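You operate a simulated robot arm through the tools that you are given. There is no shell and no other tool. Be economical: measure what you need, move in short steps, check, and stop when the job is done.

The job below is to be done with a simulated two-armed robot. You get a single attempt, and the scene is never put back.

TASK
Measure test spots 2 and 3; paint the thinner bay's bare chip red.
Fine: rest the lid on the cart; gauge and brush back, red tin closed. Set down upright: orange coat gauge, beige brush. A coat counts when it lies all over at full strength: go over it till it gets no stronger.

Only the result counts: the job must be done as asked and must still hold three seconds after the hand-in. Knocking over, shifting, dropping, spilling or breaking anything else fails it. Lids that push on must go on centred and level and be pressed home; caps that screw on are set level and turned clockwise until they are tight.

THE ROBOT
Two 7-joint arms with two-finger parallel grippers on one trunk, on a base that drives. Base frame: it is fixed to the floor where the robot stands at the start and does not move with it; the origin is under the middle of the robot, x ahead of it, y to its left, z up. Units: cm, degrees, N and s.
The left shoulder is at the start at [5, 18.7, 98.5], the right one opposite. With the tool pointing down near the work surface each hand reaches from about 10 to 64 cm from the robot's upright axis, wherever it stands, measured 20 degrees to its own side. Places, roughly: bare chip in bay 1 [-110, 90, 100]; red tin [70, 60, 90]; rim of the red tin [70, 60, 90]; test spot in bay 2 [-100, 90, 100]; test spot in bay 3 [-50, 90, 100]; top of the paint cart [70, 30, 90]. Payload 3.43 kg a hand.
Tool frame (each hand has its own): the origin (TCP) lies between the finger pads and is the grasp point; the fingertips stand 3 cm ahead of it; z points along the fingers, y is the line along which they close. Largest opening 9.4 cm; finger width 2.8, thickness 1; the body of the gripper, 5 by 9.6 cm, starts 5.5 cm behind the TCP.
Orientation is that of the tool frame in the base frame, as [roll, pitch, yaw] about the fixed x, y, z axes, in that order (R = Rz(yaw) Ry(pitch) Rx(roll)). With the fingers straight down and closing along the base's y, the tool's x points along the base's -x, its y along +y and its z along -z.

THE INTERFACE
- The arms move only by the tool apply_moves. It takes "left_commands", "right_commands" or both (then of equal length, played together; a hand with none holds still); each is a list of rows, each an object of numbers (a shift or turn left out is 0, a gripper value left out holds the last): "wx", "wy", "wz": the turn, a rotation vector about the base's x, y, z in units of 90 degrees (1.0 is 90 degrees); "x", "y", "z": the shift along the base's x, y, z in units of 400 mm (1.0 is 400 mm); "fingers": the finger opening in m, from 0 to 0.094. In form: [{"wx": .., "wy": .., "wz": .., "x": .., "y": .., "z": .., "fingers": ..}, ...]. A call has 1 to 8 rows; each row is the pose to reach, as a shift and turn from the pose commanded when the call began. A call with a number of a shift or a turn outside -1 to 1 is refused whole. Rows are played at 5 a second. More than 5 cm and 8.6 degrees between two rows, or a gripper value outside its range, and nothing of the call is played. Where a pose cannot be reached the arm comes as near as it can. A force on the tool above 40 N (or 10 N above the force at the start of the call, whichever is more), or a blocked arm, ends the call early, and 0.2 s more pass. The fingers move at their own pace (about 15.3 cm/s each) and stop on an object; they squeeze with about 35 N. The grip force told is the motor's: it shows also when the fingers shut on nothing. Time passes only in rows, and 0.2 s behind the last, so rows that repeat a pose let the fingers close. It gives the time, the measured TCP pose, the force on the tool (base axes), the opening and the grip force at its end, in the units of the frame above (readings bear some noise), with the torque about the TCP (base axes, N m) and any sound that the robot's microphone picked up.
- Cameras (640 x 400 px; columns grow to the right, rows downward): "scene" is now at [12.88, 6.14, 116.84]; the picture's right is [0.65, -0.76, 0.00], its down [-0.30, -0.25, -0.92] and it looks along [0.70, 0.60, -0.39] (base axes); focal length 214 px, centre (320, 200). "left" rides on the left gripper at [7.6, -1.4, -10.3] in its tool frame; the picture's right is [0.18, 0.98, 0.00], its down [-0.75, 0.14, -0.64] and it looks along [-0.63, 0.12, 0.77] (tool axes); focal length 243 px, centre (320, 200). "right" rides on the right gripper at [7.6, 1.4, -10.2] in its tool frame; the picture's right is [-0.18, 0.98, 0.00], its down [-0.75, -0.14, -0.64] and it looks along [-0.63, -0.12, 0.77] (tool axes); focal length 243 px, centre (320, 200). There is no depth. A picture from a camera that has moved, and an enlarged one, comes with that camera's place and axes in the base frame and with its lens.
- snapshot(camera): a new picture of that camera. No time passes.
- slide_trunk(by): slides the trunk up (or, below 0, down) by that many cm; the arms and the scene camera ride with it, the base frame stays. It gives what a move gives, with no picture.
- steer(legs): drives the robot by 1 to 6 legs, each [ahead, left, turn to the left] in cm, cm and degrees, along the robot's own axes; the way and the turn of a leg run together, so that a leg with both is an arc; at most 150 cm and 180 degrees a leg. The arms and the cameras ride along, it lands a little off, and it stops where it bumps. It gives what a move gives.
- turn_head(pan, tilt): turns the head with the scene camera to pan (to the left, within 80 degrees either way) and tilt (down, from -29 to 69), counted from straight ahead of the robot. It gives what a move gives.
- zoom(camera, box): a new picture of the part [left, top, right, bottom] of that camera's present view, enlarged. No time passes.
- finish_job(): hands the job in; it is judged then, once.

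Work in short steps. Places have to be worked out from the pictures, the camera data and where the tool is seen: move nearer, look again, correct. Check each grasp and each placing, and mend what went wrong. You have 120 turns and 108 pictures in all, those below and enlarged ones among them. Open the grippers and draw the arms clear of the work before you hand the job in, unless the task says otherwise; then end with one line.

The tools are called after "Call:" as a command line: name --argument value ..., lists and objects as JSON in quotes. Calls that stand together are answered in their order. apply_moves: Moves the arms, as the interface text tells. Its arguments: {"type":"object","properties":{"left_commands":{"type":"array"},"right_commands":{"type":"array"}},"required":[]} The other tools are called the same way: slide_trunk (by) slides the trunk up or down; steer (legs) drives the base; turn_head (pan, tilt) turns the head that bears the scene camera; snapshot (camera) takes a picture; zoom (camera, box) takes an enlarged picture of a part of a camera's view; finish_job () hands the job in.

At the start:

```text
t: 0.0
left_ee_pos: [24.76, 36.1, 100.01]
left_orientation: [179.9, 0.1, -179.8]
left_force: [-0.2, -0.3, 0.0]
left_torque: [-0.01, -0.01, 0.02]
left_grip_width: 9.4
left_grasp_force: 0.0
right_ee_pos: [33.71, 4.49, 99.98]
right_orientation: [-180.0, 0.1, -180.0]
right_force: [0.0, 0.6, 0.3]
right_torque: [0.01, 0.02, -0.01]
right_grip_width: 9.4
right_grasp_force: 0.1
trunk travel left (down, up): [-20.0, 23.2]
robot x, y, heading: [-0.3, -0.02, 0.1]
head pan, tilt: [40.3, 23.1]
```

scene: 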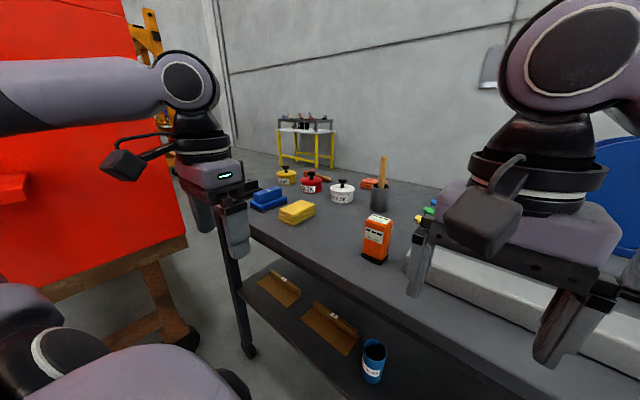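
right: 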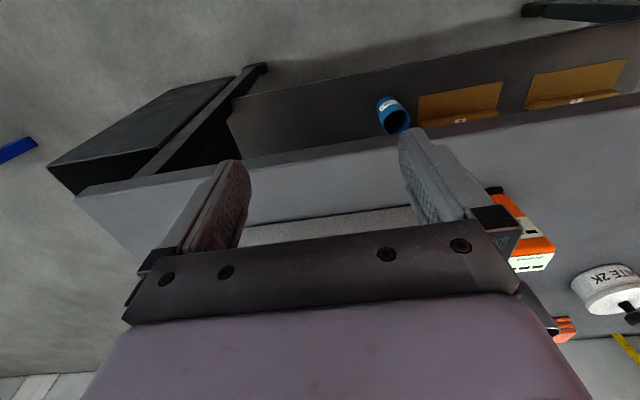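
left: 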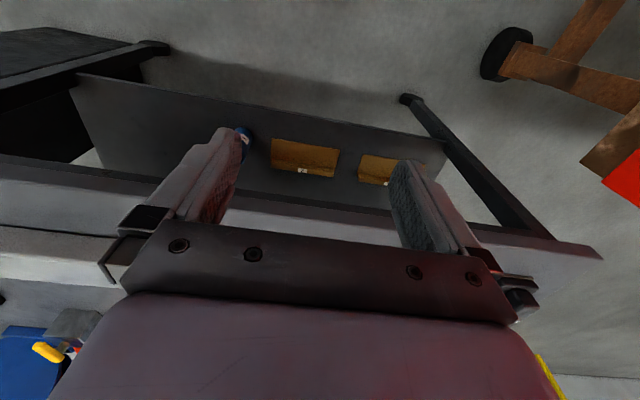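

I'll zoom in on the cart to identify the gauge, brush and tins.

Call:
zoom --camera "scene" --box '[240, 140, 440, 270]'

Call:
turn_head --pan 80 --tilt 15

Call:
snapshot --camera "scene"

```text
3.08 times, centred on (340, 205) of scene
camera zoom: at [12.88, 6.14, 116.84], right [0.65, -0.76, 0.0], down [-0.3, -0.25, -0.92], along [0.7, 0.6, -0.39], focal length 660 px, centre (258, 185)
```

zoom: 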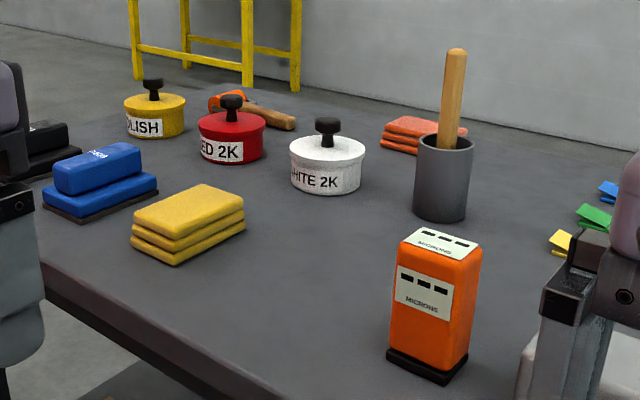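

```text
t: 1.1
left_ee_pos: [24.62, 36.03, 99.99]
left_orientation: [180.0, 0.1, -179.9]
left_force: [0.9, -0.3, 0.2]
left_torque: [0.02, 0.01, 0.0]
left_grip_width: 9.41
left_grasp_force: 0.0
right_ee_pos: [33.94, 4.39, 100.01]
right_orientation: [-180.0, 0.0, -179.9]
right_force: [0.0, 0.4, -0.5]
right_torque: [-0.03, 0.02, 0.01]
right_grip_width: 9.38
right_grasp_force: 0.0
trunk travel left (down, up): [-20.0, 23.2]
robot x, y, heading: [-0.04, 0.07, 0.1]
head pan, tilt: [80.0, 15.0]
```

```text
103 pictures are left
camera scene: at [7.45, 9.35, 118.15], right [0.98, -0.17, 0.0], down [-0.05, -0.26, -0.97], along [0.17, 0.95, -0.26], focal length 214 px, centre (320, 200)
```

scene: 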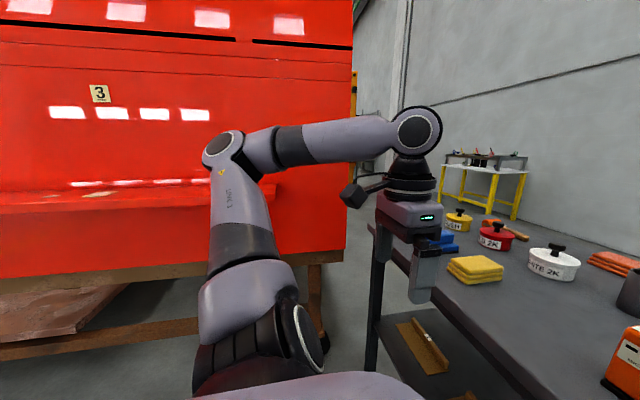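

The gauge stands near [45.8, 20.1] with its label facing -x, and the cart top looks to be at z≈90. I'll bring the right hand up above the gauge and look through the wrist camera.

Call:
apply_moves --right_commands '[{"z": 0.1}, {"z": 0.2, "x": 0.04, "y": 0.04}, {"z": 0.2, "x": 0.1, "y": 0.12}, {"z": 0.2, "x": 0.16, "y": 0.2}, {"z": 0.2, "x": 0.22, "y": 0.29}, {"z": 0.2, "x": 0.295, "y": 0.39}, {"z": 0.2, "x": 0.295, "y": 0.39}]'

Call:
snapshot --camera "right"

Call:
turn_head --pan 25 --tilt 30

Call:
snapshot --camera "scene"

```text
t: 2.2
left_ee_pos: [24.71, 36.18, 99.91]
left_orientation: [180.0, 0.0, -179.9]
left_force: [-0.1, 0.8, -0.2]
left_torque: [0.02, -0.02, 0.0]
left_grip_width: 9.38
left_grasp_force: 0.1
right_ee_pos: [43.39, 6.25, 110.23]
right_orientation: [174.7, -0.5, 173.6]
right_force: [-0.9, -1.1, -0.1]
right_torque: [0.03, -0.01, 0.02]
right_grip_width: 9.4
right_grasp_force: 0.0
right hand out of reach, approached as far as the arm can: row 4, 5
trunk travel left (down, up): [-20.0, 23.2]
robot x, y, heading: [0.17, -0.1, -0.0]
head pan, tilt: [80.0, 15.0]
stopped in row 5 (right hand): the arm was blocked; the commanded pose is now the measured one
```

```text
102 pictures are left
camera right: at [35.93, 7.45, 120.56], right [0.29, 0.95, 0.09], down [0.73, -0.28, 0.62], along [0.62, -0.11, -0.78], focal length 243 px, centre (320, 200)
```

right: 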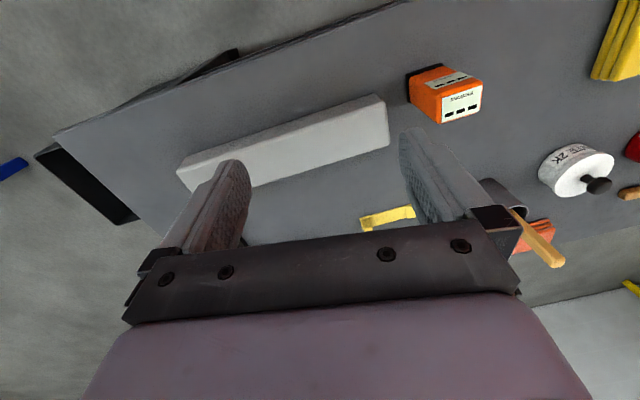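

```text
t: 3.5
left_ee_pos: [24.79, 36.13, 100.04]
left_orientation: [-180.0, 0.2, 180.0]
left_force: [-0.1, 0.7, -0.1]
left_torque: [0.0, 0.02, 0.02]
left_grip_width: 9.41
left_grasp_force: 0.0
right_ee_pos: [43.37, 6.28, 110.14]
right_orientation: [174.7, -0.3, 173.9]
right_force: [0.0, -0.3, 0.3]
right_torque: [-0.02, -0.03, 0.0]
right_grip_width: 9.41
right_grasp_force: 0.0
trunk travel left (down, up): [-20.0, 23.2]
robot x, y, heading: [-0.01, -0.28, -0.0]
head pan, tilt: [25.0, 30.0]
```

```text
101 pictures are left
camera scene: at [14.02, 3.95, 115.73], right [0.42, -0.91, 0.0], down [-0.45, -0.21, -0.87], along [0.78, 0.37, -0.5], focal length 214 px, centre (320, 200)
```

scene: 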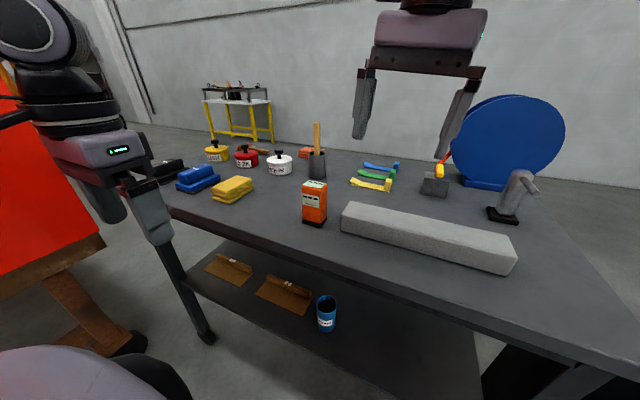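

The right hand's reach is too short there, so the left is better for the gauge. The gauge top comes out near [46.5, 20.3, 98.5]. I'll draw the right hand back and bring the left over.

Call:
apply_moves --right_commands '[{"x": -0.06, "y": -0.06}, {"x": -0.12, "y": -0.12}, {"x": -0.18, "y": -0.2}, {"x": -0.24, "y": -0.28}, {"x": -0.3, "y": -0.36}, {"x": -0.3, "y": -0.4}, {"x": -0.3, "y": -0.4}, {"x": -0.3, "y": -0.4}]' --left_commands '[{"z": 0.1}, {"z": 0.15, "x": 0.08, "y": -0.05}, {"z": 0.2, "x": 0.16, "y": -0.1}, {"z": 0.2, "x": 0.25, "y": -0.16}, {"z": 0.2, "x": 0.34, "y": -0.22}, {"z": 0.2, "x": 0.43, "y": -0.29}, {"z": 0.2, "x": 0.5, "y": -0.36}, {"z": 0.2, "x": 0.54, "y": -0.39}]'

Call:
snapshot --camera "left"

Call:
snapshot --camera "scene"

```text
t: 5.3
left_ee_pos: [45.04, 21.84, 107.12]
left_orientation: [179.9, 0.1, -179.8]
left_force: [-0.2, 0.4, -0.1]
left_torque: [0.01, 0.01, 0.0]
left_grip_width: 9.42
left_grasp_force: 0.0
left hand out of reach, approached as far as the arm can: row 7, 8
right_ee_pos: [31.17, -9.69, 110.18]
right_orientation: [174.8, -0.3, 174.0]
right_force: [0.5, 0.3, 0.0]
right_torque: [0.02, 0.01, -0.01]
right_grip_width: 9.39
right_grasp_force: 0.1
trunk travel left (down, up): [-20.0, 23.2]
robot x, y, heading: [0.21, -0.47, 0.1]
head pan, tilt: [25.0, 30.0]
```

```text
100 pictures are left
camera left: at [37.41, 20.42, 117.36], right [-0.19, 0.98, 0.0], down [0.75, 0.14, 0.64], along [0.63, 0.12, -0.77], focal length 243 px, centre (320, 200)
```

left: 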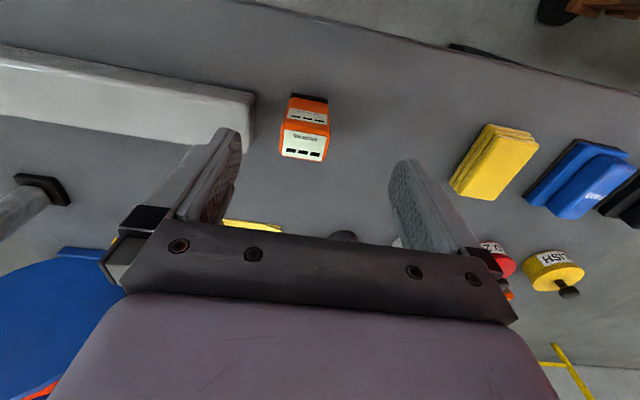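

```text
99 pictures are left
camera scene: at [14.01, 3.95, 115.74], right [0.42, -0.91, 0.0], down [-0.45, -0.21, -0.87], along [0.79, 0.37, -0.5], focal length 214 px, centre (320, 200)
```

scene: 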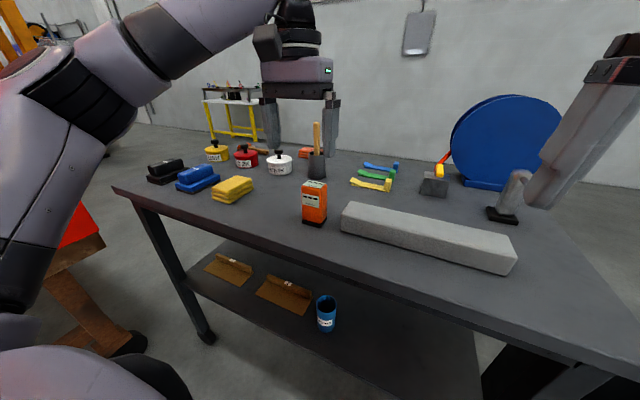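

The gauge centre refines to about [47, 21] with its top at z≈98.5. I'll lower the left hand around it, where reach should improve.

Call:
apply_moves --left_commands '[{"z": -0.06, "fingers": 0.07}, {"z": -0.12}, {"z": -0.18}, {"z": -0.24}, {"z": -0.27}]'

Call:
snapshot --camera "left"

```text
t: 6.5
left_ee_pos: [45.06, 21.67, 96.31]
left_orientation: [-180.0, 0.1, 179.9]
left_force: [-0.7, 0.5, -0.5]
left_torque: [0.02, -0.04, 0.02]
left_grip_width: 7.01
left_grasp_force: 0.1
right_ee_pos: [31.31, -9.62, 110.24]
right_orientation: [174.7, -0.3, 173.9]
right_force: [0.2, 0.8, -0.1]
right_torque: [0.03, 0.0, 0.01]
right_grip_width: 9.45
right_grasp_force: 0.1
trunk travel left (down, up): [-20.0, 23.2]
robot x, y, heading: [-0.26, 0.27, 0.1]
head pan, tilt: [25.0, 30.0]
```

```text
98 pictures are left
camera left: at [37.43, 20.36, 106.53], right [-0.18, 0.98, 0.0], down [0.75, 0.14, 0.64], along [0.63, 0.12, -0.77], focal length 243 px, centre (320, 200)
```

left: 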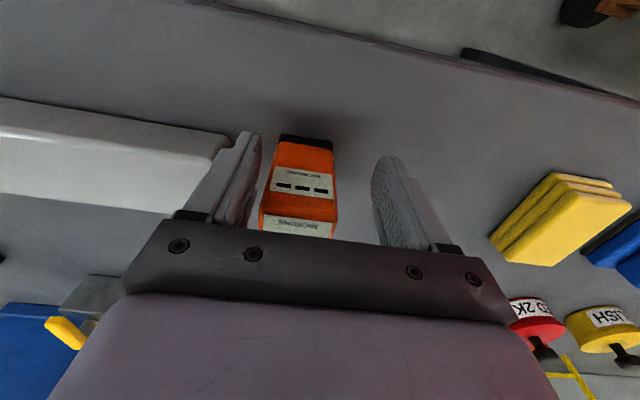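

The gauge's front face is at x≈45.5 and its centre near [47.3, 20.9]. I'll shift forward and to the right, then close the fingers.

Call:
apply_moves --left_commands '[{"x": 0.025, "y": -0.01}, {"x": 0.052, "y": -0.018}, {"x": 0.052, "y": -0.018}, {"x": 0.052, "y": -0.018, "fingers": 0.02}, {"x": 0.052, "y": -0.018, "fingers": 0.02}, {"x": 0.052, "y": -0.018, "fingers": 0.02}]'

Call:
snapshot --camera "left"

```text
t: 7.9
left_ee_pos: [47.16, 21.0, 96.43]
left_orientation: [-180.0, 0.1, -180.0]
left_force: [-0.2, -0.4, 1.6]
left_torque: [0.03, -0.04, -0.05]
left_grip_width: 4.95
left_grasp_force: 35.1
right_ee_pos: [31.15, -9.64, 110.05]
right_orientation: [174.8, -0.2, 173.9]
right_force: [1.5, 1.3, 0.2]
right_torque: [-0.03, -0.02, -0.02]
right_grip_width: 9.4
right_grasp_force: 0.1
trunk travel left (down, up): [-20.0, 23.2]
robot x, y, heading: [-0.03, -0.16, 0.2]
head pan, tilt: [25.0, 30.0]
```

```text
97 pictures are left
camera left: at [39.56, 19.62, 106.6], right [-0.18, 0.98, 0.0], down [0.75, 0.14, 0.64], along [0.63, 0.12, -0.77], focal length 243 px, centre (320, 200)
```

left: 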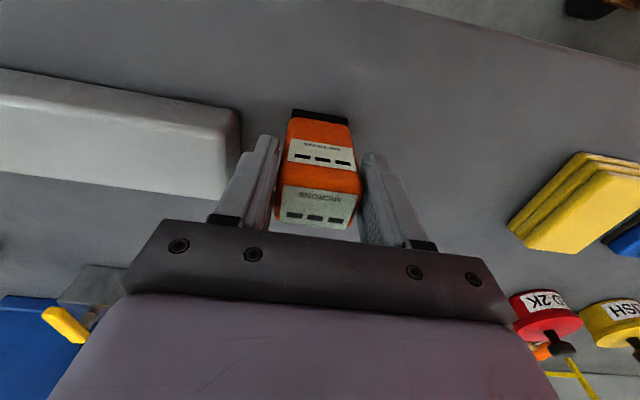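

The gauge is held at 4.95 cm; it stood at TCP [47.2, 21.0, 96.4]. I'll lift it and pull both hands in.

Call:
apply_moves --left_commands '[{"z": 0.1}, {"z": 0.2}, {"z": 0.25, "x": -0.08}, {"z": 0.25, "x": -0.19}, {"z": 0.25, "x": -0.3}, {"z": 0.25, "x": -0.4}]' --right_commands '[{"x": 0}, {"x": -0.02}, {"x": -0.04, "y": -0.06}, {"x": -0.06, "y": -0.12}, {"x": -0.06, "y": -0.18}, {"x": -0.06, "y": -0.2}]'

Call:
steer --legs '[[-25, 0, 0], [0, 0, 90]]'

Call:
turn_head --pan 20 --tilt 15

Call:
snapshot --camera "scene"

```text
t: 9.3
left_ee_pos: [31.19, 21.11, 106.56]
left_orientation: [-180.0, 0.2, -179.9]
left_force: [0.1, 0.1, -2.1]
left_torque: [0.02, 0.02, 0.02]
left_grip_width: 4.95
left_grasp_force: 34.7
left hand out of reach, approached as far as the arm can: row 2
right_ee_pos: [28.89, -17.71, 110.23]
right_orientation: [174.8, -0.3, 174.0]
right_force: [-0.2, -0.2, 0.2]
right_torque: [-0.04, -0.02, 0.01]
right_grip_width: 9.39
right_grasp_force: 0.1
trunk travel left (down, up): [-20.0, 23.2]
robot x, y, heading: [-0.09, -0.06, 0.1]
head pan, tilt: [25.0, 30.0]
```

```text
t: 14.9
left_ee_pos: [-45.91, 31.32, 106.61]
left_orientation: [-179.9, 0.1, -90.2]
left_force: [-0.4, 0.0, -2.0]
left_torque: [-0.04, 0.01, 0.02]
left_grip_width: 4.94
left_grasp_force: 34.7
right_ee_pos: [-7.13, 28.79, 110.09]
right_orientation: [174.8, -0.1, -96.4]
right_force: [-0.4, 0.1, 0.5]
right_torque: [-0.01, 0.01, 0.0]
right_grip_width: 9.41
right_grasp_force: 0.0
trunk travel left (down, up): [-20.0, 23.2]
robot x, y, heading: [-24.87, 0.06, 89.5]
head pan, tilt: [25.0, 30.0]
```

```text
t: 15.7
left_ee_pos: [-45.92, 31.39, 106.68]
left_orientation: [-180.0, 0.0, -90.3]
left_force: [-0.4, -0.8, -1.0]
left_torque: [-0.02, -0.01, 0.01]
left_grip_width: 4.96
left_grasp_force: 35.4
right_ee_pos: [-7.31, 28.82, 110.23]
right_orientation: [174.8, -0.2, -96.4]
right_force: [0.2, 0.0, -0.3]
right_torque: [-0.02, 0.03, 0.0]
right_grip_width: 9.37
right_grasp_force: 0.0
trunk travel left (down, up): [-20.0, 23.2]
robot x, y, heading: [-25.14, 0.0, 89.7]
head pan, tilt: [20.0, 15.0]
```

```text
96 pictures are left
camera scene: at [-28.09, 14.84, 118.14], right [0.94, 0.34, 0.0], down [0.09, -0.24, -0.97], along [-0.32, 0.91, -0.26], focal length 214 px, centre (320, 200)
```

scene: 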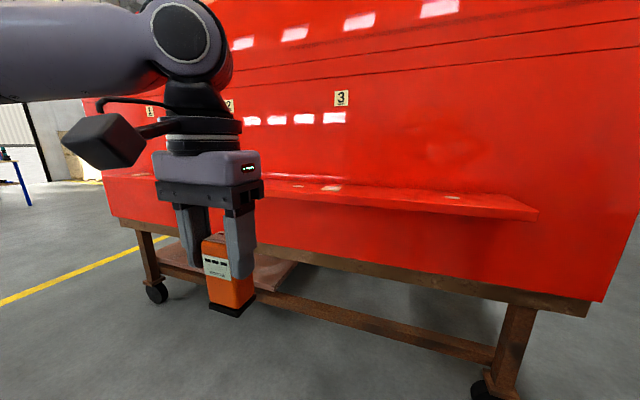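

The ledge lies horizontally below the numbered signs, with spots on top of it. I'll zoom in on it.

Call:
zoom --camera "scene" --box '[240, 140, 560, 240]'

Call:
zoom --camera "scene" --box '[80, 80, 240, 200]'

```text
2.00 times, centred on (400, 190) of scene
camera zoom: at [-28.09, 14.84, 118.14], right [0.94, 0.34, 0.0], down [0.09, -0.24, -0.97], along [-0.32, 0.91, -0.26], focal length 429 px, centre (160, 220)
```

zoom: 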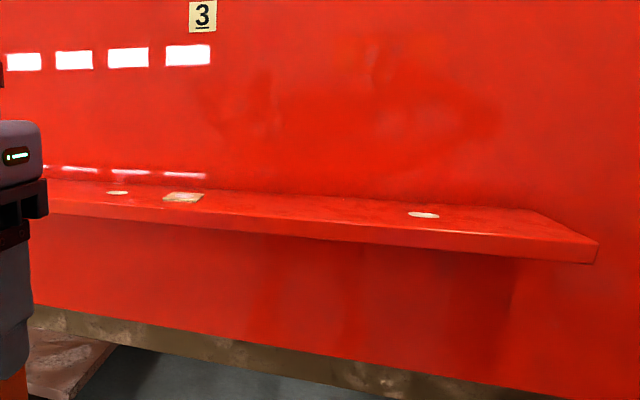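

```text
3.33 times, centred on (160, 140) of scene
camera zoom: at [-28.09, 14.84, 118.14], right [0.94, 0.34, 0.0], down [0.09, -0.24, -0.97], along [-0.32, 0.91, -0.26], focal length 715 px, centre (853, 400)
```

zoom: 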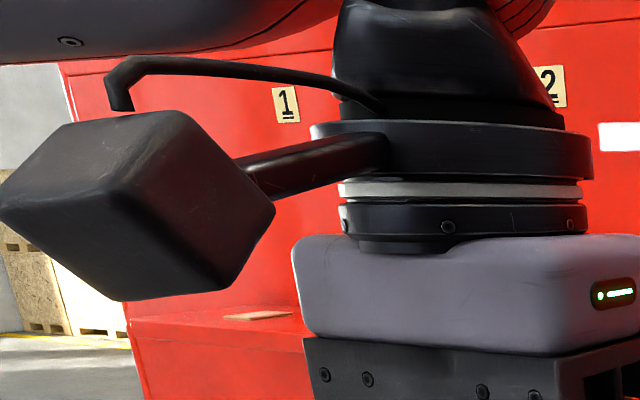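

Each bay has a chip and round spots, but their assignment is ambiguous. I'll drive left for a squarer view of bays 1 to 3.

Call:
steer --legs '[[0, 60, 0]]'

Call:
turn_head --pan 0 --tilt 15

Call:
snapshot --camera "scene"

```text
t: 21.3
left_ee_pos: [-104.83, 31.41, 106.56]
left_orientation: [-179.9, 0.2, -90.1]
left_force: [0.2, 0.0, -1.4]
left_torque: [0.01, 0.0, 0.01]
left_grip_width: 4.94
left_grasp_force: 34.9
right_ee_pos: [-66.05, 29.23, 110.06]
right_orientation: [174.8, -0.4, -96.2]
right_force: [-0.3, 1.2, -0.1]
right_torque: [0.01, -0.02, -0.02]
right_grip_width: 9.41
right_grasp_force: 0.1
trunk travel left (down, up): [-20.0, 23.2]
robot x, y, heading: [-83.94, 0.27, 90.0]
head pan, tilt: [20.0, 15.0]
```

```text
t: 22.1
left_ee_pos: [-104.96, 31.54, 106.59]
left_orientation: [-179.9, 0.0, -90.0]
left_force: [0.5, -0.8, -1.9]
left_torque: [-0.03, 0.01, -0.02]
left_grip_width: 4.97
left_grasp_force: 34.9
right_ee_pos: [-66.03, 29.25, 110.1]
right_orientation: [174.8, -0.3, -96.1]
right_force: [0.3, 0.4, 0.3]
right_torque: [0.0, -0.01, -0.01]
right_grip_width: 9.39
right_grasp_force: 0.0
trunk travel left (down, up): [-20.0, 23.2]
robot x, y, heading: [-83.95, 0.68, 89.8]
head pan, tilt: [0.0, 15.0]
```

```text
93 pictures are left
camera scene: at [-83.77, 15.64, 118.15], right [1.0, 0.0, 0.0], down [0.0, -0.26, -0.97], along [0.0, 0.97, -0.26], focal length 214 px, centre (320, 200)
```

scene: 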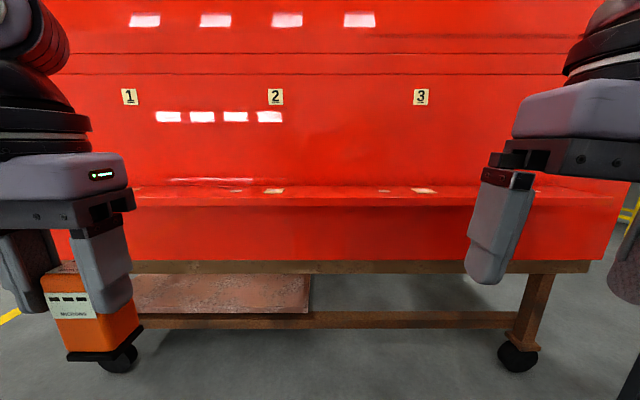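

Signs are 50 cm apart, at x≈-149, -99 and -49, and the ledge is at z≈102 and y≈87. I'll zoom in on the ledge details.

Call:
zoom --camera "scene" --box '[120, 140, 320, 220]'

Call:
zoom --camera "scene" --box '[320, 140, 560, 220]'

```text
3.20 times, centred on (220, 180) of scene
camera zoom: at [-83.77, 15.64, 118.15], right [1.0, 0.0, 0.0], down [0.0, -0.26, -0.97], along [0.0, 0.97, -0.26], focal length 686 px, centre (640, 264)
```

zoom: 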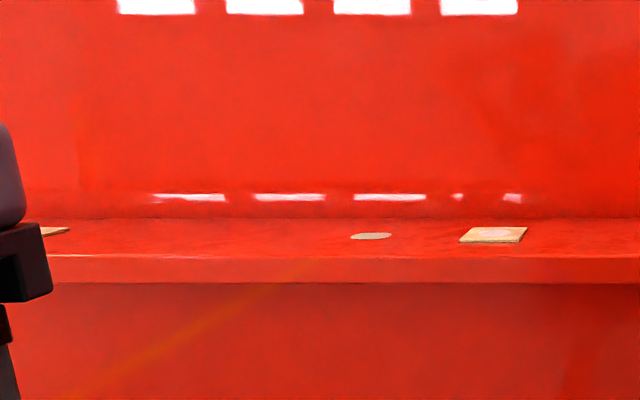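

```text
2.67 times, centred on (440, 180) of scene
camera zoom: at [-83.77, 15.64, 118.15], right [1.0, 0.0, 0.0], down [0.0, -0.26, -0.97], along [0.0, 0.97, -0.26], focal length 572 px, centre (0, 253)
```

zoom: 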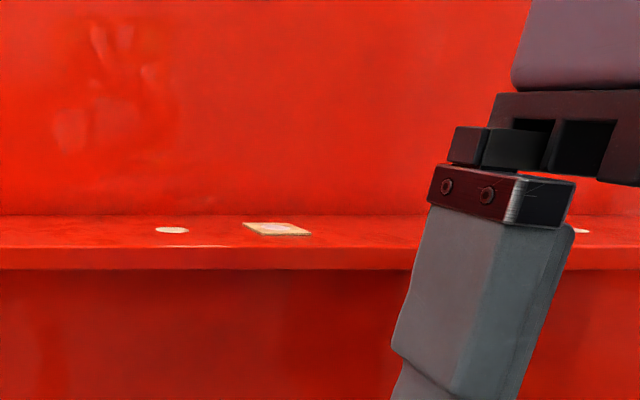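

The squares under each sign have lighter discs and match the hinted test spots at x≈-100 and -50. The round marks at x≈-112, -62 and -10 then match the bare chips of bays 1, 2 and 3. I'll raise the trunk and drive toward the ledge for spot 2.

Call:
slide_trunk --by 12

Call:
steer --legs '[[36, 0, 0]]'

Call:
turn_head --pan 10 --tilt 35

Call:
snapshot --camera "scene"

Call:
snapshot --camera "left"

```text
t: 23.6
left_ee_pos: [-104.96, 31.47, 118.46]
left_orientation: [180.0, 0.1, -90.0]
left_force: [0.4, 0.3, -2.1]
left_torque: [-0.03, -0.02, -0.03]
left_grip_width: 4.97
left_grasp_force: 35.3
right_ee_pos: [-66.19, 29.07, 122.23]
right_orientation: [174.8, -0.3, -96.3]
right_force: [-0.3, 0.4, 0.2]
right_torque: [0.06, 0.01, 0.0]
right_grip_width: 9.4
right_grasp_force: 0.0
trunk travel left (down, up): [-32.0, 11.2]
robot x, y, heading: [-83.81, 0.31, 90.0]
head pan, tilt: [0.0, 15.0]
```

```text
t: 25.9
left_ee_pos: [-104.87, 66.74, 118.61]
left_orientation: [-179.9, 0.1, -89.9]
left_force: [-0.6, -0.4, -1.7]
left_torque: [-0.04, -0.01, 0.01]
left_grip_width: 4.94
left_grasp_force: 34.5
right_ee_pos: [-66.22, 64.54, 122.19]
right_orientation: [174.8, -0.3, -96.1]
right_force: [0.5, -0.5, -0.2]
right_torque: [-0.01, -0.02, 0.04]
right_grip_width: 9.4
right_grasp_force: 0.0
trunk travel left (down, up): [-32.0, 11.2]
robot x, y, heading: [-83.88, 35.46, 89.9]
head pan, tilt: [0.0, 15.0]
```

```text
t: 26.8
left_ee_pos: [-104.89, 66.77, 118.64]
left_orientation: [179.9, 0.0, -90.0]
left_force: [-0.2, 0.4, -1.7]
left_torque: [-0.04, -0.03, -0.01]
left_grip_width: 4.95
left_grasp_force: 35.0
right_ee_pos: [-66.25, 64.5, 122.19]
right_orientation: [174.7, -0.2, -95.9]
right_force: [-0.3, -0.1, -0.4]
right_torque: [-0.04, 0.0, -0.01]
right_grip_width: 9.39
right_grasp_force: 0.1
trunk travel left (down, up): [-32.0, 11.2]
robot x, y, heading: [-83.62, 35.63, 90.1]
head pan, tilt: [10.0, 35.0]
```

```text
90 pictures are left
camera scene: at [-85.27, 50.22, 126.96], right [0.98, 0.17, 0.0], down [0.1, -0.56, -0.82], along [-0.14, 0.81, -0.57], focal length 214 px, centre (320, 200)
```

scene: 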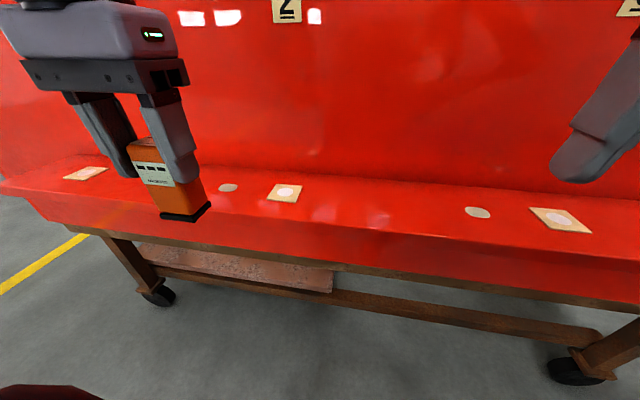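

```text
89 pictures are left
camera left: at [-103.39, 59.11, 128.84], right [-0.98, -0.18, 0.0], down [-0.14, 0.75, 0.64], along [-0.12, 0.63, -0.77], focal length 243 px, centre (320, 200)
```

left: 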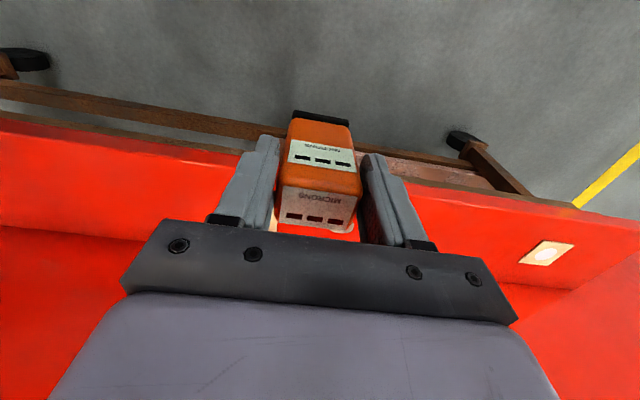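

The framed discs are the test spots and the grey rounds are the bare chips; test spot 2 is near [-99.3, 87.3]. I'll drive in a little more and bring the gauge over it, still high.

Call:
steer --legs '[[7, 0, 0]]'

Call:
apply_moves --left_commands '[{"x": 0.05, "y": 0.08}, {"x": 0.1, "y": 0.16}, {"x": 0.135, "y": 0.25}, {"x": 0.135, "y": 0.33}, {"x": 0.135, "y": 0.33}]'

Call:
turn_head --pan 20 --tilt 30

Call:
snapshot --camera "scene"

Call:
snapshot --camera "left"

```text
t: 27.8
left_ee_pos: [-104.89, 73.77, 118.64]
left_orientation: [180.0, 0.1, -90.0]
left_force: [0.1, 0.0, -1.4]
left_torque: [-0.01, -0.01, 0.0]
left_grip_width: 4.96
left_grasp_force: 35.2
right_ee_pos: [-66.19, 71.51, 122.18]
right_orientation: [174.8, -0.4, -96.0]
right_force: [0.4, 0.7, 0.3]
right_torque: [-0.03, 0.02, 0.0]
right_grip_width: 9.41
right_grasp_force: 0.1
trunk travel left (down, up): [-32.0, 11.2]
robot x, y, heading: [-83.82, 42.74, 90.3]
head pan, tilt: [10.0, 35.0]
```

```text
t: 29.0
left_ee_pos: [-102.21, 84.85, 117.55]
left_orientation: [179.9, 0.1, -89.9]
left_force: [-0.1, -0.5, -0.8]
left_torque: [0.0, 0.01, 0.03]
left_grip_width: 4.96
left_grasp_force: 34.9
left hand out of reach, approached as far as the arm can: row 3, 4, 5
right_ee_pos: [-66.15, 71.44, 122.04]
right_orientation: [174.7, -0.2, -96.0]
right_force: [-0.1, -0.5, -0.4]
right_torque: [0.03, 0.02, -0.01]
right_grip_width: 9.39
right_grasp_force: 0.0
trunk travel left (down, up): [-32.0, 11.2]
robot x, y, heading: [-83.69, 42.29, 90.1]
head pan, tilt: [10.0, 35.0]
```

```text
t: 29.7
left_ee_pos: [-102.24, 84.77, 117.45]
left_orientation: [180.0, 0.1, -89.9]
left_force: [0.6, -0.9, -2.1]
left_torque: [0.03, 0.01, 0.01]
left_grip_width: 4.95
left_grasp_force: 34.8
right_ee_pos: [-66.24, 71.38, 122.18]
right_orientation: [174.8, -0.2, -96.0]
right_force: [0.1, 0.3, -0.1]
right_torque: [0.0, 0.0, -0.05]
right_grip_width: 9.39
right_grasp_force: 0.0
trunk travel left (down, up): [-32.0, 11.2]
robot x, y, heading: [-83.51, 42.8, 90.1]
head pan, tilt: [20.0, 30.0]
```

```text
88 pictures are left
camera scene: at [-86.83, 56.99, 127.73], right [0.94, 0.34, 0.0], down [0.17, -0.47, -0.87], along [-0.3, 0.81, -0.5], focal length 214 px, centre (320, 200)
```

scene: 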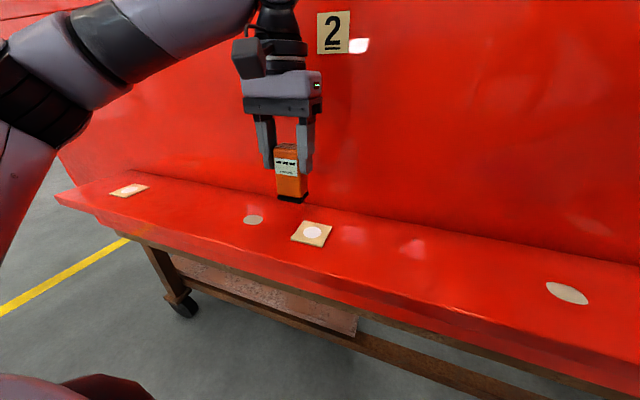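

```text
87 pictures are left
camera left: at [-100.76, 77.2, 127.73], right [-0.98, -0.18, 0.0], down [-0.14, 0.75, 0.64], along [-0.12, 0.63, -0.77], focal length 243 px, centre (320, 200)
```

left: 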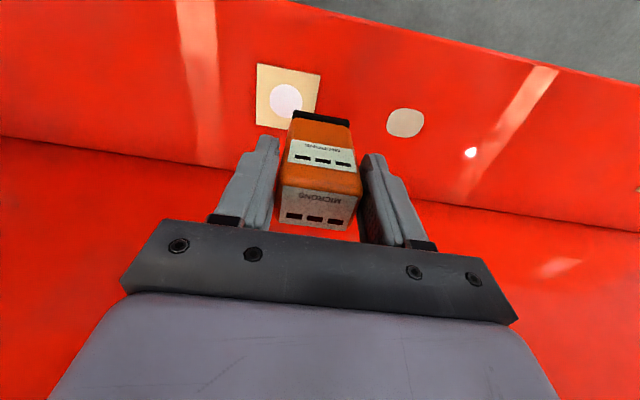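

Triangulation puts test spot 2 at [-98.9, 85.6, 102.6]. I'll lower to about 113 and shift over it.

Call:
apply_moves --left_commands '[{"z": -0.06}, {"z": -0.11}, {"z": -0.13, "x": 0.04, "y": 0.01}, {"z": -0.13, "x": 0.083, "y": 0.02}, {"z": -0.13, "x": 0.083, "y": 0.02}]'

Call:
snapshot --camera "left"

Call:
zoom --camera "scene" --box '[230, 120, 390, 280]'

```text
t: 30.9
left_ee_pos: [-100.66, 85.65, 112.34]
left_orientation: [179.9, 0.1, -89.9]
left_force: [0.7, -0.4, -1.6]
left_torque: [-0.06, 0.02, -0.02]
left_grip_width: 4.95
left_grasp_force: 34.9
left hand out of reach, approached as far as the arm can: row 4, 5
right_ee_pos: [-66.13, 71.47, 122.2]
right_orientation: [174.8, -0.2, -96.0]
right_force: [0.7, 0.0, 0.3]
right_torque: [-0.02, 0.0, 0.0]
right_grip_width: 9.41
right_grasp_force: 0.0
trunk travel left (down, up): [-32.0, 11.2]
robot x, y, heading: [-83.33, 42.56, 90.2]
head pan, tilt: [20.0, 30.0]
```

```text
86 pictures are left
camera left: at [-99.19, 78.07, 122.6], right [-0.98, -0.19, 0.0], down [-0.14, 0.75, 0.64], along [-0.12, 0.63, -0.77], focal length 243 px, centre (320, 200)
```

left: 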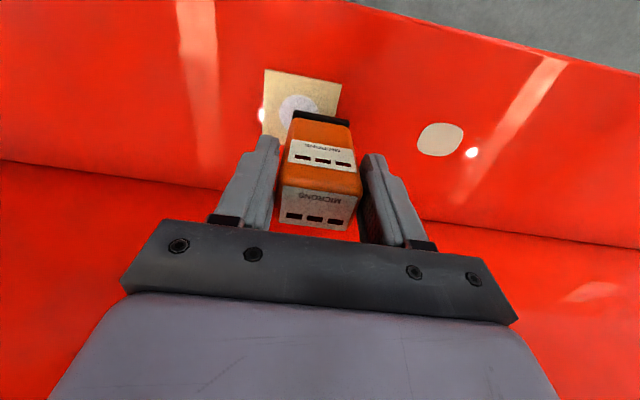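

```text
2.50 times, centred on (310, 200) of scene
camera zoom: at [-86.84, 57.02, 127.72], right [0.94, 0.34, 0.0], down [0.17, -0.47, -0.87], along [-0.3, 0.81, -0.5], focal length 536 px, centre (345, 200)
```

zoom: 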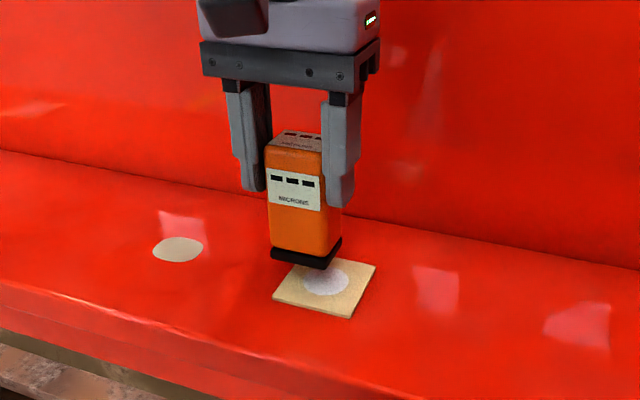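

The hand is at the edge of its reach, so I'll nudge the base ahead and right, then correct.

Call:
steer --legs '[[4, -2, 0]]'

Call:
apply_moves --left_commands '[{"y": -0.05, "x": 0.0}, {"y": -0.105}, {"y": -0.105}]'

Call:
snapshot --camera "left"

Call:
snapshot --camera "scene"

```text
t: 31.8
left_ee_pos: [-98.49, 89.67, 112.36]
left_orientation: [-180.0, 0.1, -89.9]
left_force: [-0.1, 0.4, -1.6]
left_torque: [0.03, -0.02, 0.01]
left_grip_width: 4.95
left_grasp_force: 35.2
right_ee_pos: [-64.01, 75.47, 122.2]
right_orientation: [174.7, -0.3, -96.0]
right_force: [0.0, 1.5, -0.4]
right_torque: [-0.03, 0.01, -0.01]
right_grip_width: 9.38
right_grasp_force: 0.1
trunk travel left (down, up): [-32.0, 11.2]
robot x, y, heading: [-82.12, 46.33, 90.0]
head pan, tilt: [20.0, 30.0]
```

```text
t: 32.6
left_ee_pos: [-98.68, 85.39, 112.47]
left_orientation: [179.9, 0.1, -89.9]
left_force: [-0.3, -0.1, -0.9]
left_torque: [-0.04, -0.01, -0.03]
left_grip_width: 4.95
left_grasp_force: 35.6
right_ee_pos: [-64.18, 75.37, 122.22]
right_orientation: [174.8, -0.1, -96.0]
right_force: [0.9, -0.3, 0.6]
right_torque: [0.01, -0.02, -0.01]
right_grip_width: 9.42
right_grasp_force: 0.1
trunk travel left (down, up): [-32.0, 11.2]
robot x, y, heading: [-81.66, 46.74, 90.0]
head pan, tilt: [20.0, 30.0]
```

```text
84 pictures are left
camera left: at [-97.22, 77.7, 122.67], right [-0.98, -0.19, 0.0], down [-0.14, 0.75, 0.64], along [-0.12, 0.63, -0.77], focal length 243 px, centre (320, 200)
```

left: 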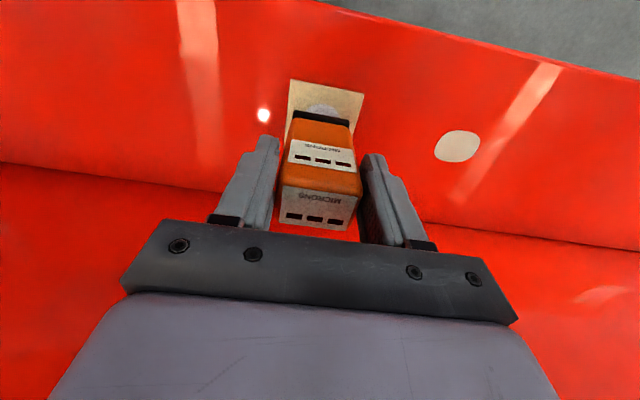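

```text
83 pictures are left
camera scene: at [-84.84, 60.95, 127.73], right [0.94, 0.34, 0.0], down [0.17, -0.47, -0.87], along [-0.3, 0.81, -0.5], focal length 214 px, centre (320, 200)
```

scene: 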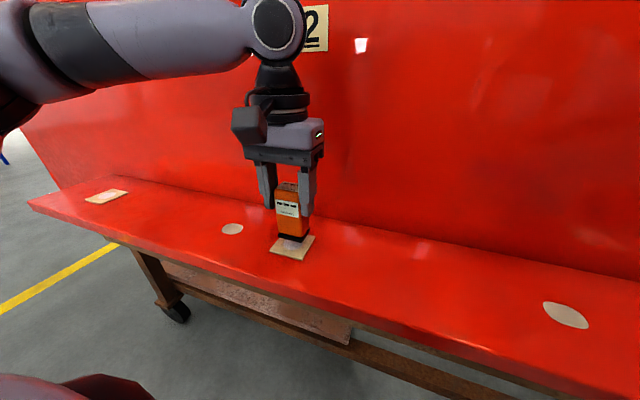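

The gauge is nearly centred over the spot at [-99.0, 85.3]. I'll lower it gently to contact.

Call:
apply_moves --left_commands '[{"x": -0.007, "z": -0.03}, {"x": -0.007, "z": -0.055}, {"x": -0.007, "z": -0.065}, {"x": -0.007, "z": -0.07}, {"x": -0.007, "z": -0.075}]'

Call:
zoom --camera "scene" --box '[230, 160, 360, 280]'

```text
t: 33.8
left_ee_pos: [-98.96, 85.29, 109.47]
left_orientation: [180.0, 0.4, -89.9]
left_force: [-5.9, 2.7, 26.5]
left_torque: [0.35, 0.03, 0.06]
left_grip_width: 4.96
left_grasp_force: 35.0
right_ee_pos: [-64.2, 75.19, 122.18]
right_orientation: [174.8, 0.0, -96.0]
right_force: [-1.0, 1.0, -0.2]
right_torque: [0.05, 0.01, -0.01]
right_grip_width: 9.4
right_grasp_force: 0.1
trunk travel left (down, up): [-32.0, 11.2]
robot x, y, heading: [-81.8, 46.22, 90.0]
head pan, tilt: [20.0, 30.0]
```

```text
3.33 times, centred on (295, 220) of scene
camera zoom: at [-84.83, 60.77, 127.76], right [0.94, 0.34, 0.0], down [0.17, -0.47, -0.87], along [-0.3, 0.81, -0.5], focal length 715 px, centre (403, 133)
```

zoom: 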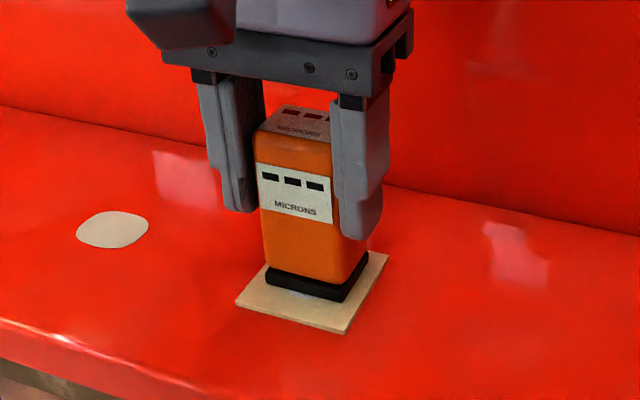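

The gauge is seated at 26 N but still shows dashes. I'll hold it there for a moment and look again.

Call:
apply_moves --left_commands '[{"z": 0.0}, {"z": 0.005}, {"z": 0.005}, {"z": 0.005}, {"z": 0.005}, {"z": 0.005}]'

Call:
zoom --camera "scene" --box '[260, 180, 330, 260]'

```text
t: 35.2
left_ee_pos: [-98.92, 85.32, 109.62]
left_orientation: [179.9, 0.0, -90.0]
left_force: [-0.7, 1.4, 7.1]
left_torque: [0.23, -0.16, 0.01]
left_grip_width: 4.96
left_grasp_force: 35.4
right_ee_pos: [-64.09, 75.32, 122.23]
right_orientation: [174.9, -0.1, -96.0]
right_force: [-0.6, -0.6, 0.5]
right_torque: [-0.01, 0.01, 0.0]
right_grip_width: 9.4
right_grasp_force: 0.0
trunk travel left (down, up): [-32.0, 11.2]
robot x, y, heading: [-81.83, 46.49, 90.1]
head pan, tilt: [20.0, 30.0]
```

```text
5.00 times, centred on (295, 220) of scene
camera zoom: at [-84.81, 60.87, 127.73], right [0.94, 0.34, 0.0], down [0.17, -0.47, -0.87], along [-0.3, 0.81, -0.5], focal length 1072 px, centre (445, 100)
```

zoom: 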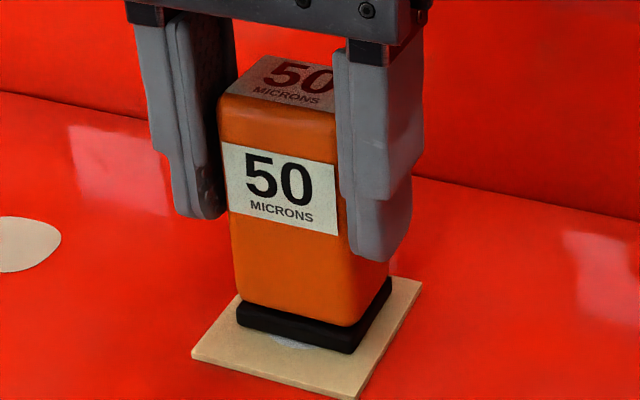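

Spot 2 reads 50 microns. I'll lift the gauge and drive right to spot 3 at x≈-47.7.

Call:
apply_moves --left_commands '[{"z": 0.04}, {"z": 0.09}]'

Call:
steer --legs '[[0, -51.2, 0]]'

Call:
snapshot --camera "left"

Call:
snapshot --camera "scene"

```text
t: 35.8
left_ee_pos: [-98.94, 85.5, 113.19]
left_orientation: [179.9, 0.0, -90.0]
left_force: [0.4, 0.1, -1.2]
left_torque: [-0.01, -0.03, -0.02]
left_grip_width: 4.96
left_grasp_force: 34.7
right_ee_pos: [-64.13, 75.38, 122.19]
right_orientation: [174.8, -0.2, -95.9]
right_force: [-0.8, 0.7, 0.1]
right_torque: [0.02, 0.02, 0.01]
right_grip_width: 9.41
right_grasp_force: 0.2
trunk travel left (down, up): [-32.0, 11.2]
robot x, y, heading: [-81.79, 46.4, 89.9]
head pan, tilt: [20.0, 30.0]
```

```text
t: 40.8
left_ee_pos: [-48.14, 85.6, 113.27]
left_orientation: [-179.9, 0.0, -89.7]
left_force: [-0.7, 0.7, -1.7]
left_torque: [-0.02, -0.05, 0.0]
left_grip_width: 4.95
left_grasp_force: 34.8
right_ee_pos: [-13.34, 75.51, 122.13]
right_orientation: [174.8, -0.2, -95.7]
right_force: [0.3, 0.1, -0.7]
right_torque: [-0.02, -0.01, -0.01]
right_grip_width: 9.42
right_grasp_force: 0.1
trunk travel left (down, up): [-32.0, 11.2]
robot x, y, heading: [-30.57, 46.25, 90.3]
head pan, tilt: [20.0, 30.0]
```

```text
80 pictures are left
camera left: at [-46.64, 78.0, 123.44], right [-0.98, -0.19, 0.0], down [-0.15, 0.75, 0.64], along [-0.12, 0.63, -0.77], focal length 243 px, centre (320, 200)
```

left: 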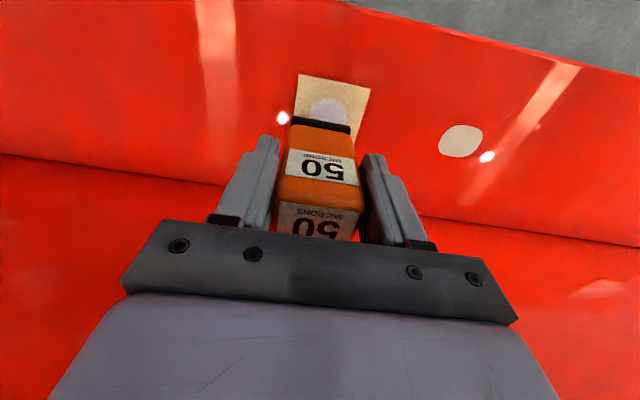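

```text
79 pictures are left
camera scene: at [-33.93, 61.04, 127.73], right [0.94, 0.35, 0.0], down [0.17, -0.47, -0.87], along [-0.3, 0.81, -0.5], focal length 214 px, centre (320, 200)
```

scene: 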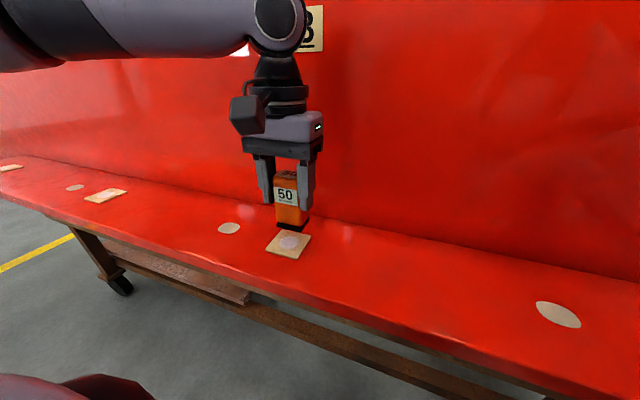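

Spot 3 is at [-48.7, 85.3], about half a centimetre from where the gauge hangs. I'll correct that and lower it to contact.

Call:
apply_moves --left_commands '[{"x": -0.012, "y": -0.006, "z": -0.04}, {"x": -0.013, "y": -0.007, "z": -0.075}, {"x": -0.013, "y": -0.007, "z": -0.088}, {"x": -0.013, "y": -0.007, "z": -0.094}, {"x": -0.013, "y": -0.007, "z": -0.096}, {"x": -0.013, "y": -0.007, "z": -0.096}, {"x": -0.013, "y": -0.007, "z": -0.096}, {"x": -0.013, "y": -0.007, "z": -0.096}]'

Call:
zoom --camera "scene" --box '[260, 180, 330, 260]'

```text
t: 42.6
left_ee_pos: [-48.61, 85.38, 109.52]
left_orientation: [-180.0, 0.3, -89.6]
left_force: [-2.1, -0.7, 17.8]
left_torque: [0.0, 0.05, -0.02]
left_grip_width: 4.94
left_grasp_force: 34.5
right_ee_pos: [-13.35, 75.37, 122.19]
right_orientation: [174.8, -0.2, -95.7]
right_force: [0.1, 0.0, -0.2]
right_torque: [0.0, 0.01, -0.02]
right_grip_width: 9.39
right_grasp_force: 0.0
trunk travel left (down, up): [-32.0, 11.2]
robot x, y, heading: [-30.84, 46.63, 89.8]
head pan, tilt: [20.0, 30.0]
```

```text
5.00 times, centred on (295, 220) of scene
camera zoom: at [-33.91, 60.91, 127.77], right [0.94, 0.35, 0.0], down [0.17, -0.47, -0.87], along [-0.3, 0.81, -0.5], focal length 1072 px, centre (445, 100)
```

zoom: 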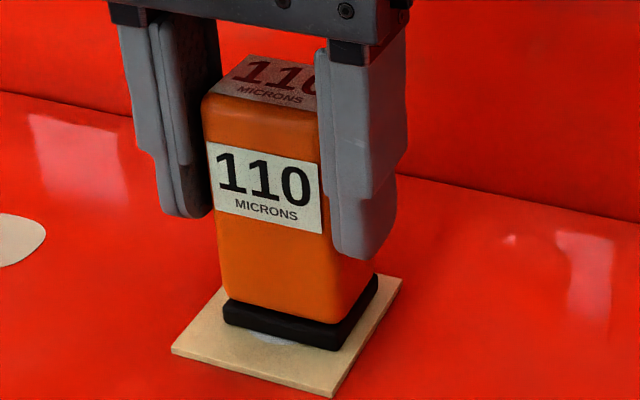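

Spot 3 reads 110 microns, so bay 2 (50) is thinner and its chip is at [-61.4, 85.7]. The three chips each lie right of their sign, which agrees with the hinted bay 1 chip at -110. Next I'll return the gauge: lift it, back off, turn and look.

Call:
apply_moves --left_commands '[{"z": 0.05}, {"z": 0.13}]'

Call:
steer --legs '[[-46.5, 0, 0], [0, 0, -90]]'

Call:
turn_head --pan 25 --tilt 35

Call:
snapshot --camera "scene"

```text
t: 43.2
left_ee_pos: [-48.65, 85.36, 114.53]
left_orientation: [180.0, 0.0, -89.8]
left_force: [0.4, 0.1, -1.1]
left_torque: [-0.01, 0.0, 0.0]
left_grip_width: 4.96
left_grasp_force: 34.9
right_ee_pos: [-13.36, 75.57, 122.2]
right_orientation: [174.8, -0.2, -95.7]
right_force: [-1.1, -0.4, -0.3]
right_torque: [0.02, 0.02, -0.04]
right_grip_width: 9.42
right_grasp_force: 0.0
trunk travel left (down, up): [-32.0, 11.2]
robot x, y, heading: [-30.51, 46.41, 90.2]
head pan, tilt: [20.0, 30.0]
```

```text
t: 49.8
left_ee_pos: [8.41, 17.27, 114.49]
left_orientation: [-180.0, 0.0, 179.6]
left_force: [0.9, 0.2, -0.4]
left_torque: [0.02, 0.02, -0.01]
left_grip_width: 4.95
left_grasp_force: 34.9
right_ee_pos: [-1.85, -18.12, 122.16]
right_orientation: [174.8, -0.2, 173.5]
right_force: [0.1, 0.0, 0.1]
right_torque: [0.02, 0.03, -0.05]
right_grip_width: 9.4
right_grasp_force: 0.1
trunk travel left (down, up): [-32.0, 11.2]
robot x, y, heading: [-30.69, -0.17, -0.2]
head pan, tilt: [20.0, 30.0]
```

```text
t: 50.5
left_ee_pos: [8.47, 17.14, 114.54]
left_orientation: [-180.0, 0.1, 179.6]
left_force: [-0.5, -0.3, -1.9]
left_torque: [-0.01, -0.01, -0.02]
left_grip_width: 4.99
left_grasp_force: 34.8
right_ee_pos: [-1.86, -17.99, 122.3]
right_orientation: [174.8, -0.2, 173.5]
right_force: [0.4, 0.2, 0.3]
right_torque: [0.0, 0.0, 0.01]
right_grip_width: 9.38
right_grasp_force: 0.1
trunk travel left (down, up): [-32.0, 11.2]
robot x, y, heading: [-30.72, -0.42, -0.3]
head pan, tilt: [25.0, 35.0]
```

```text
77 pictures are left
camera scene: at [-16.73, 3.47, 126.95], right [0.42, -0.91, 0.0], down [-0.52, -0.24, -0.82], along [0.75, 0.34, -0.57], focal length 214 px, centre (320, 200)
```

scene: 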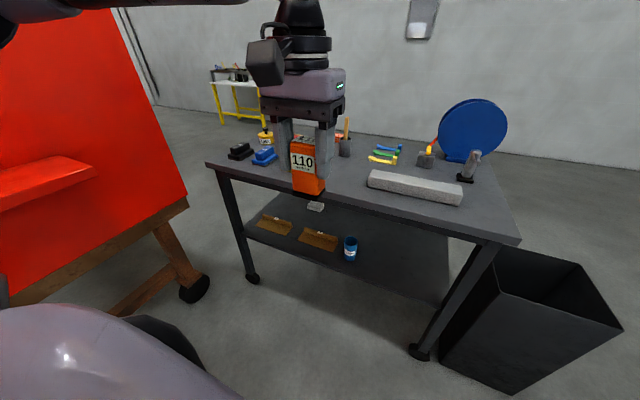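

There's a small white object below the gauge. I'll zoom in to see what it is.

Call:
zoom --camera "scene" --box '[220, 120, 420, 270]'

```text
2.67 times, centred on (320, 195) of scene
camera zoom: at [-16.73, 3.47, 126.95], right [0.42, -0.91, 0.0], down [-0.52, -0.24, -0.82], along [0.75, 0.34, -0.57], focal length 572 px, centre (320, 213)
```

zoom: 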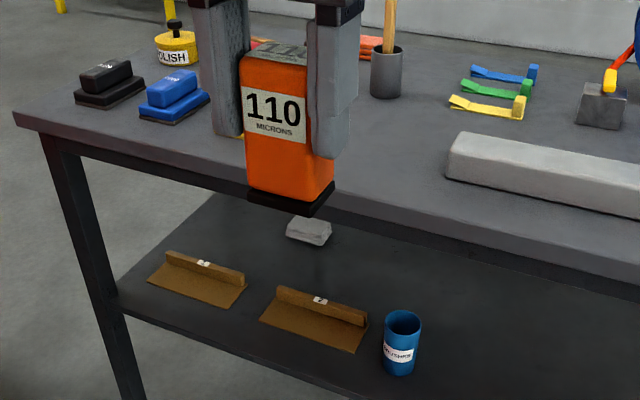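

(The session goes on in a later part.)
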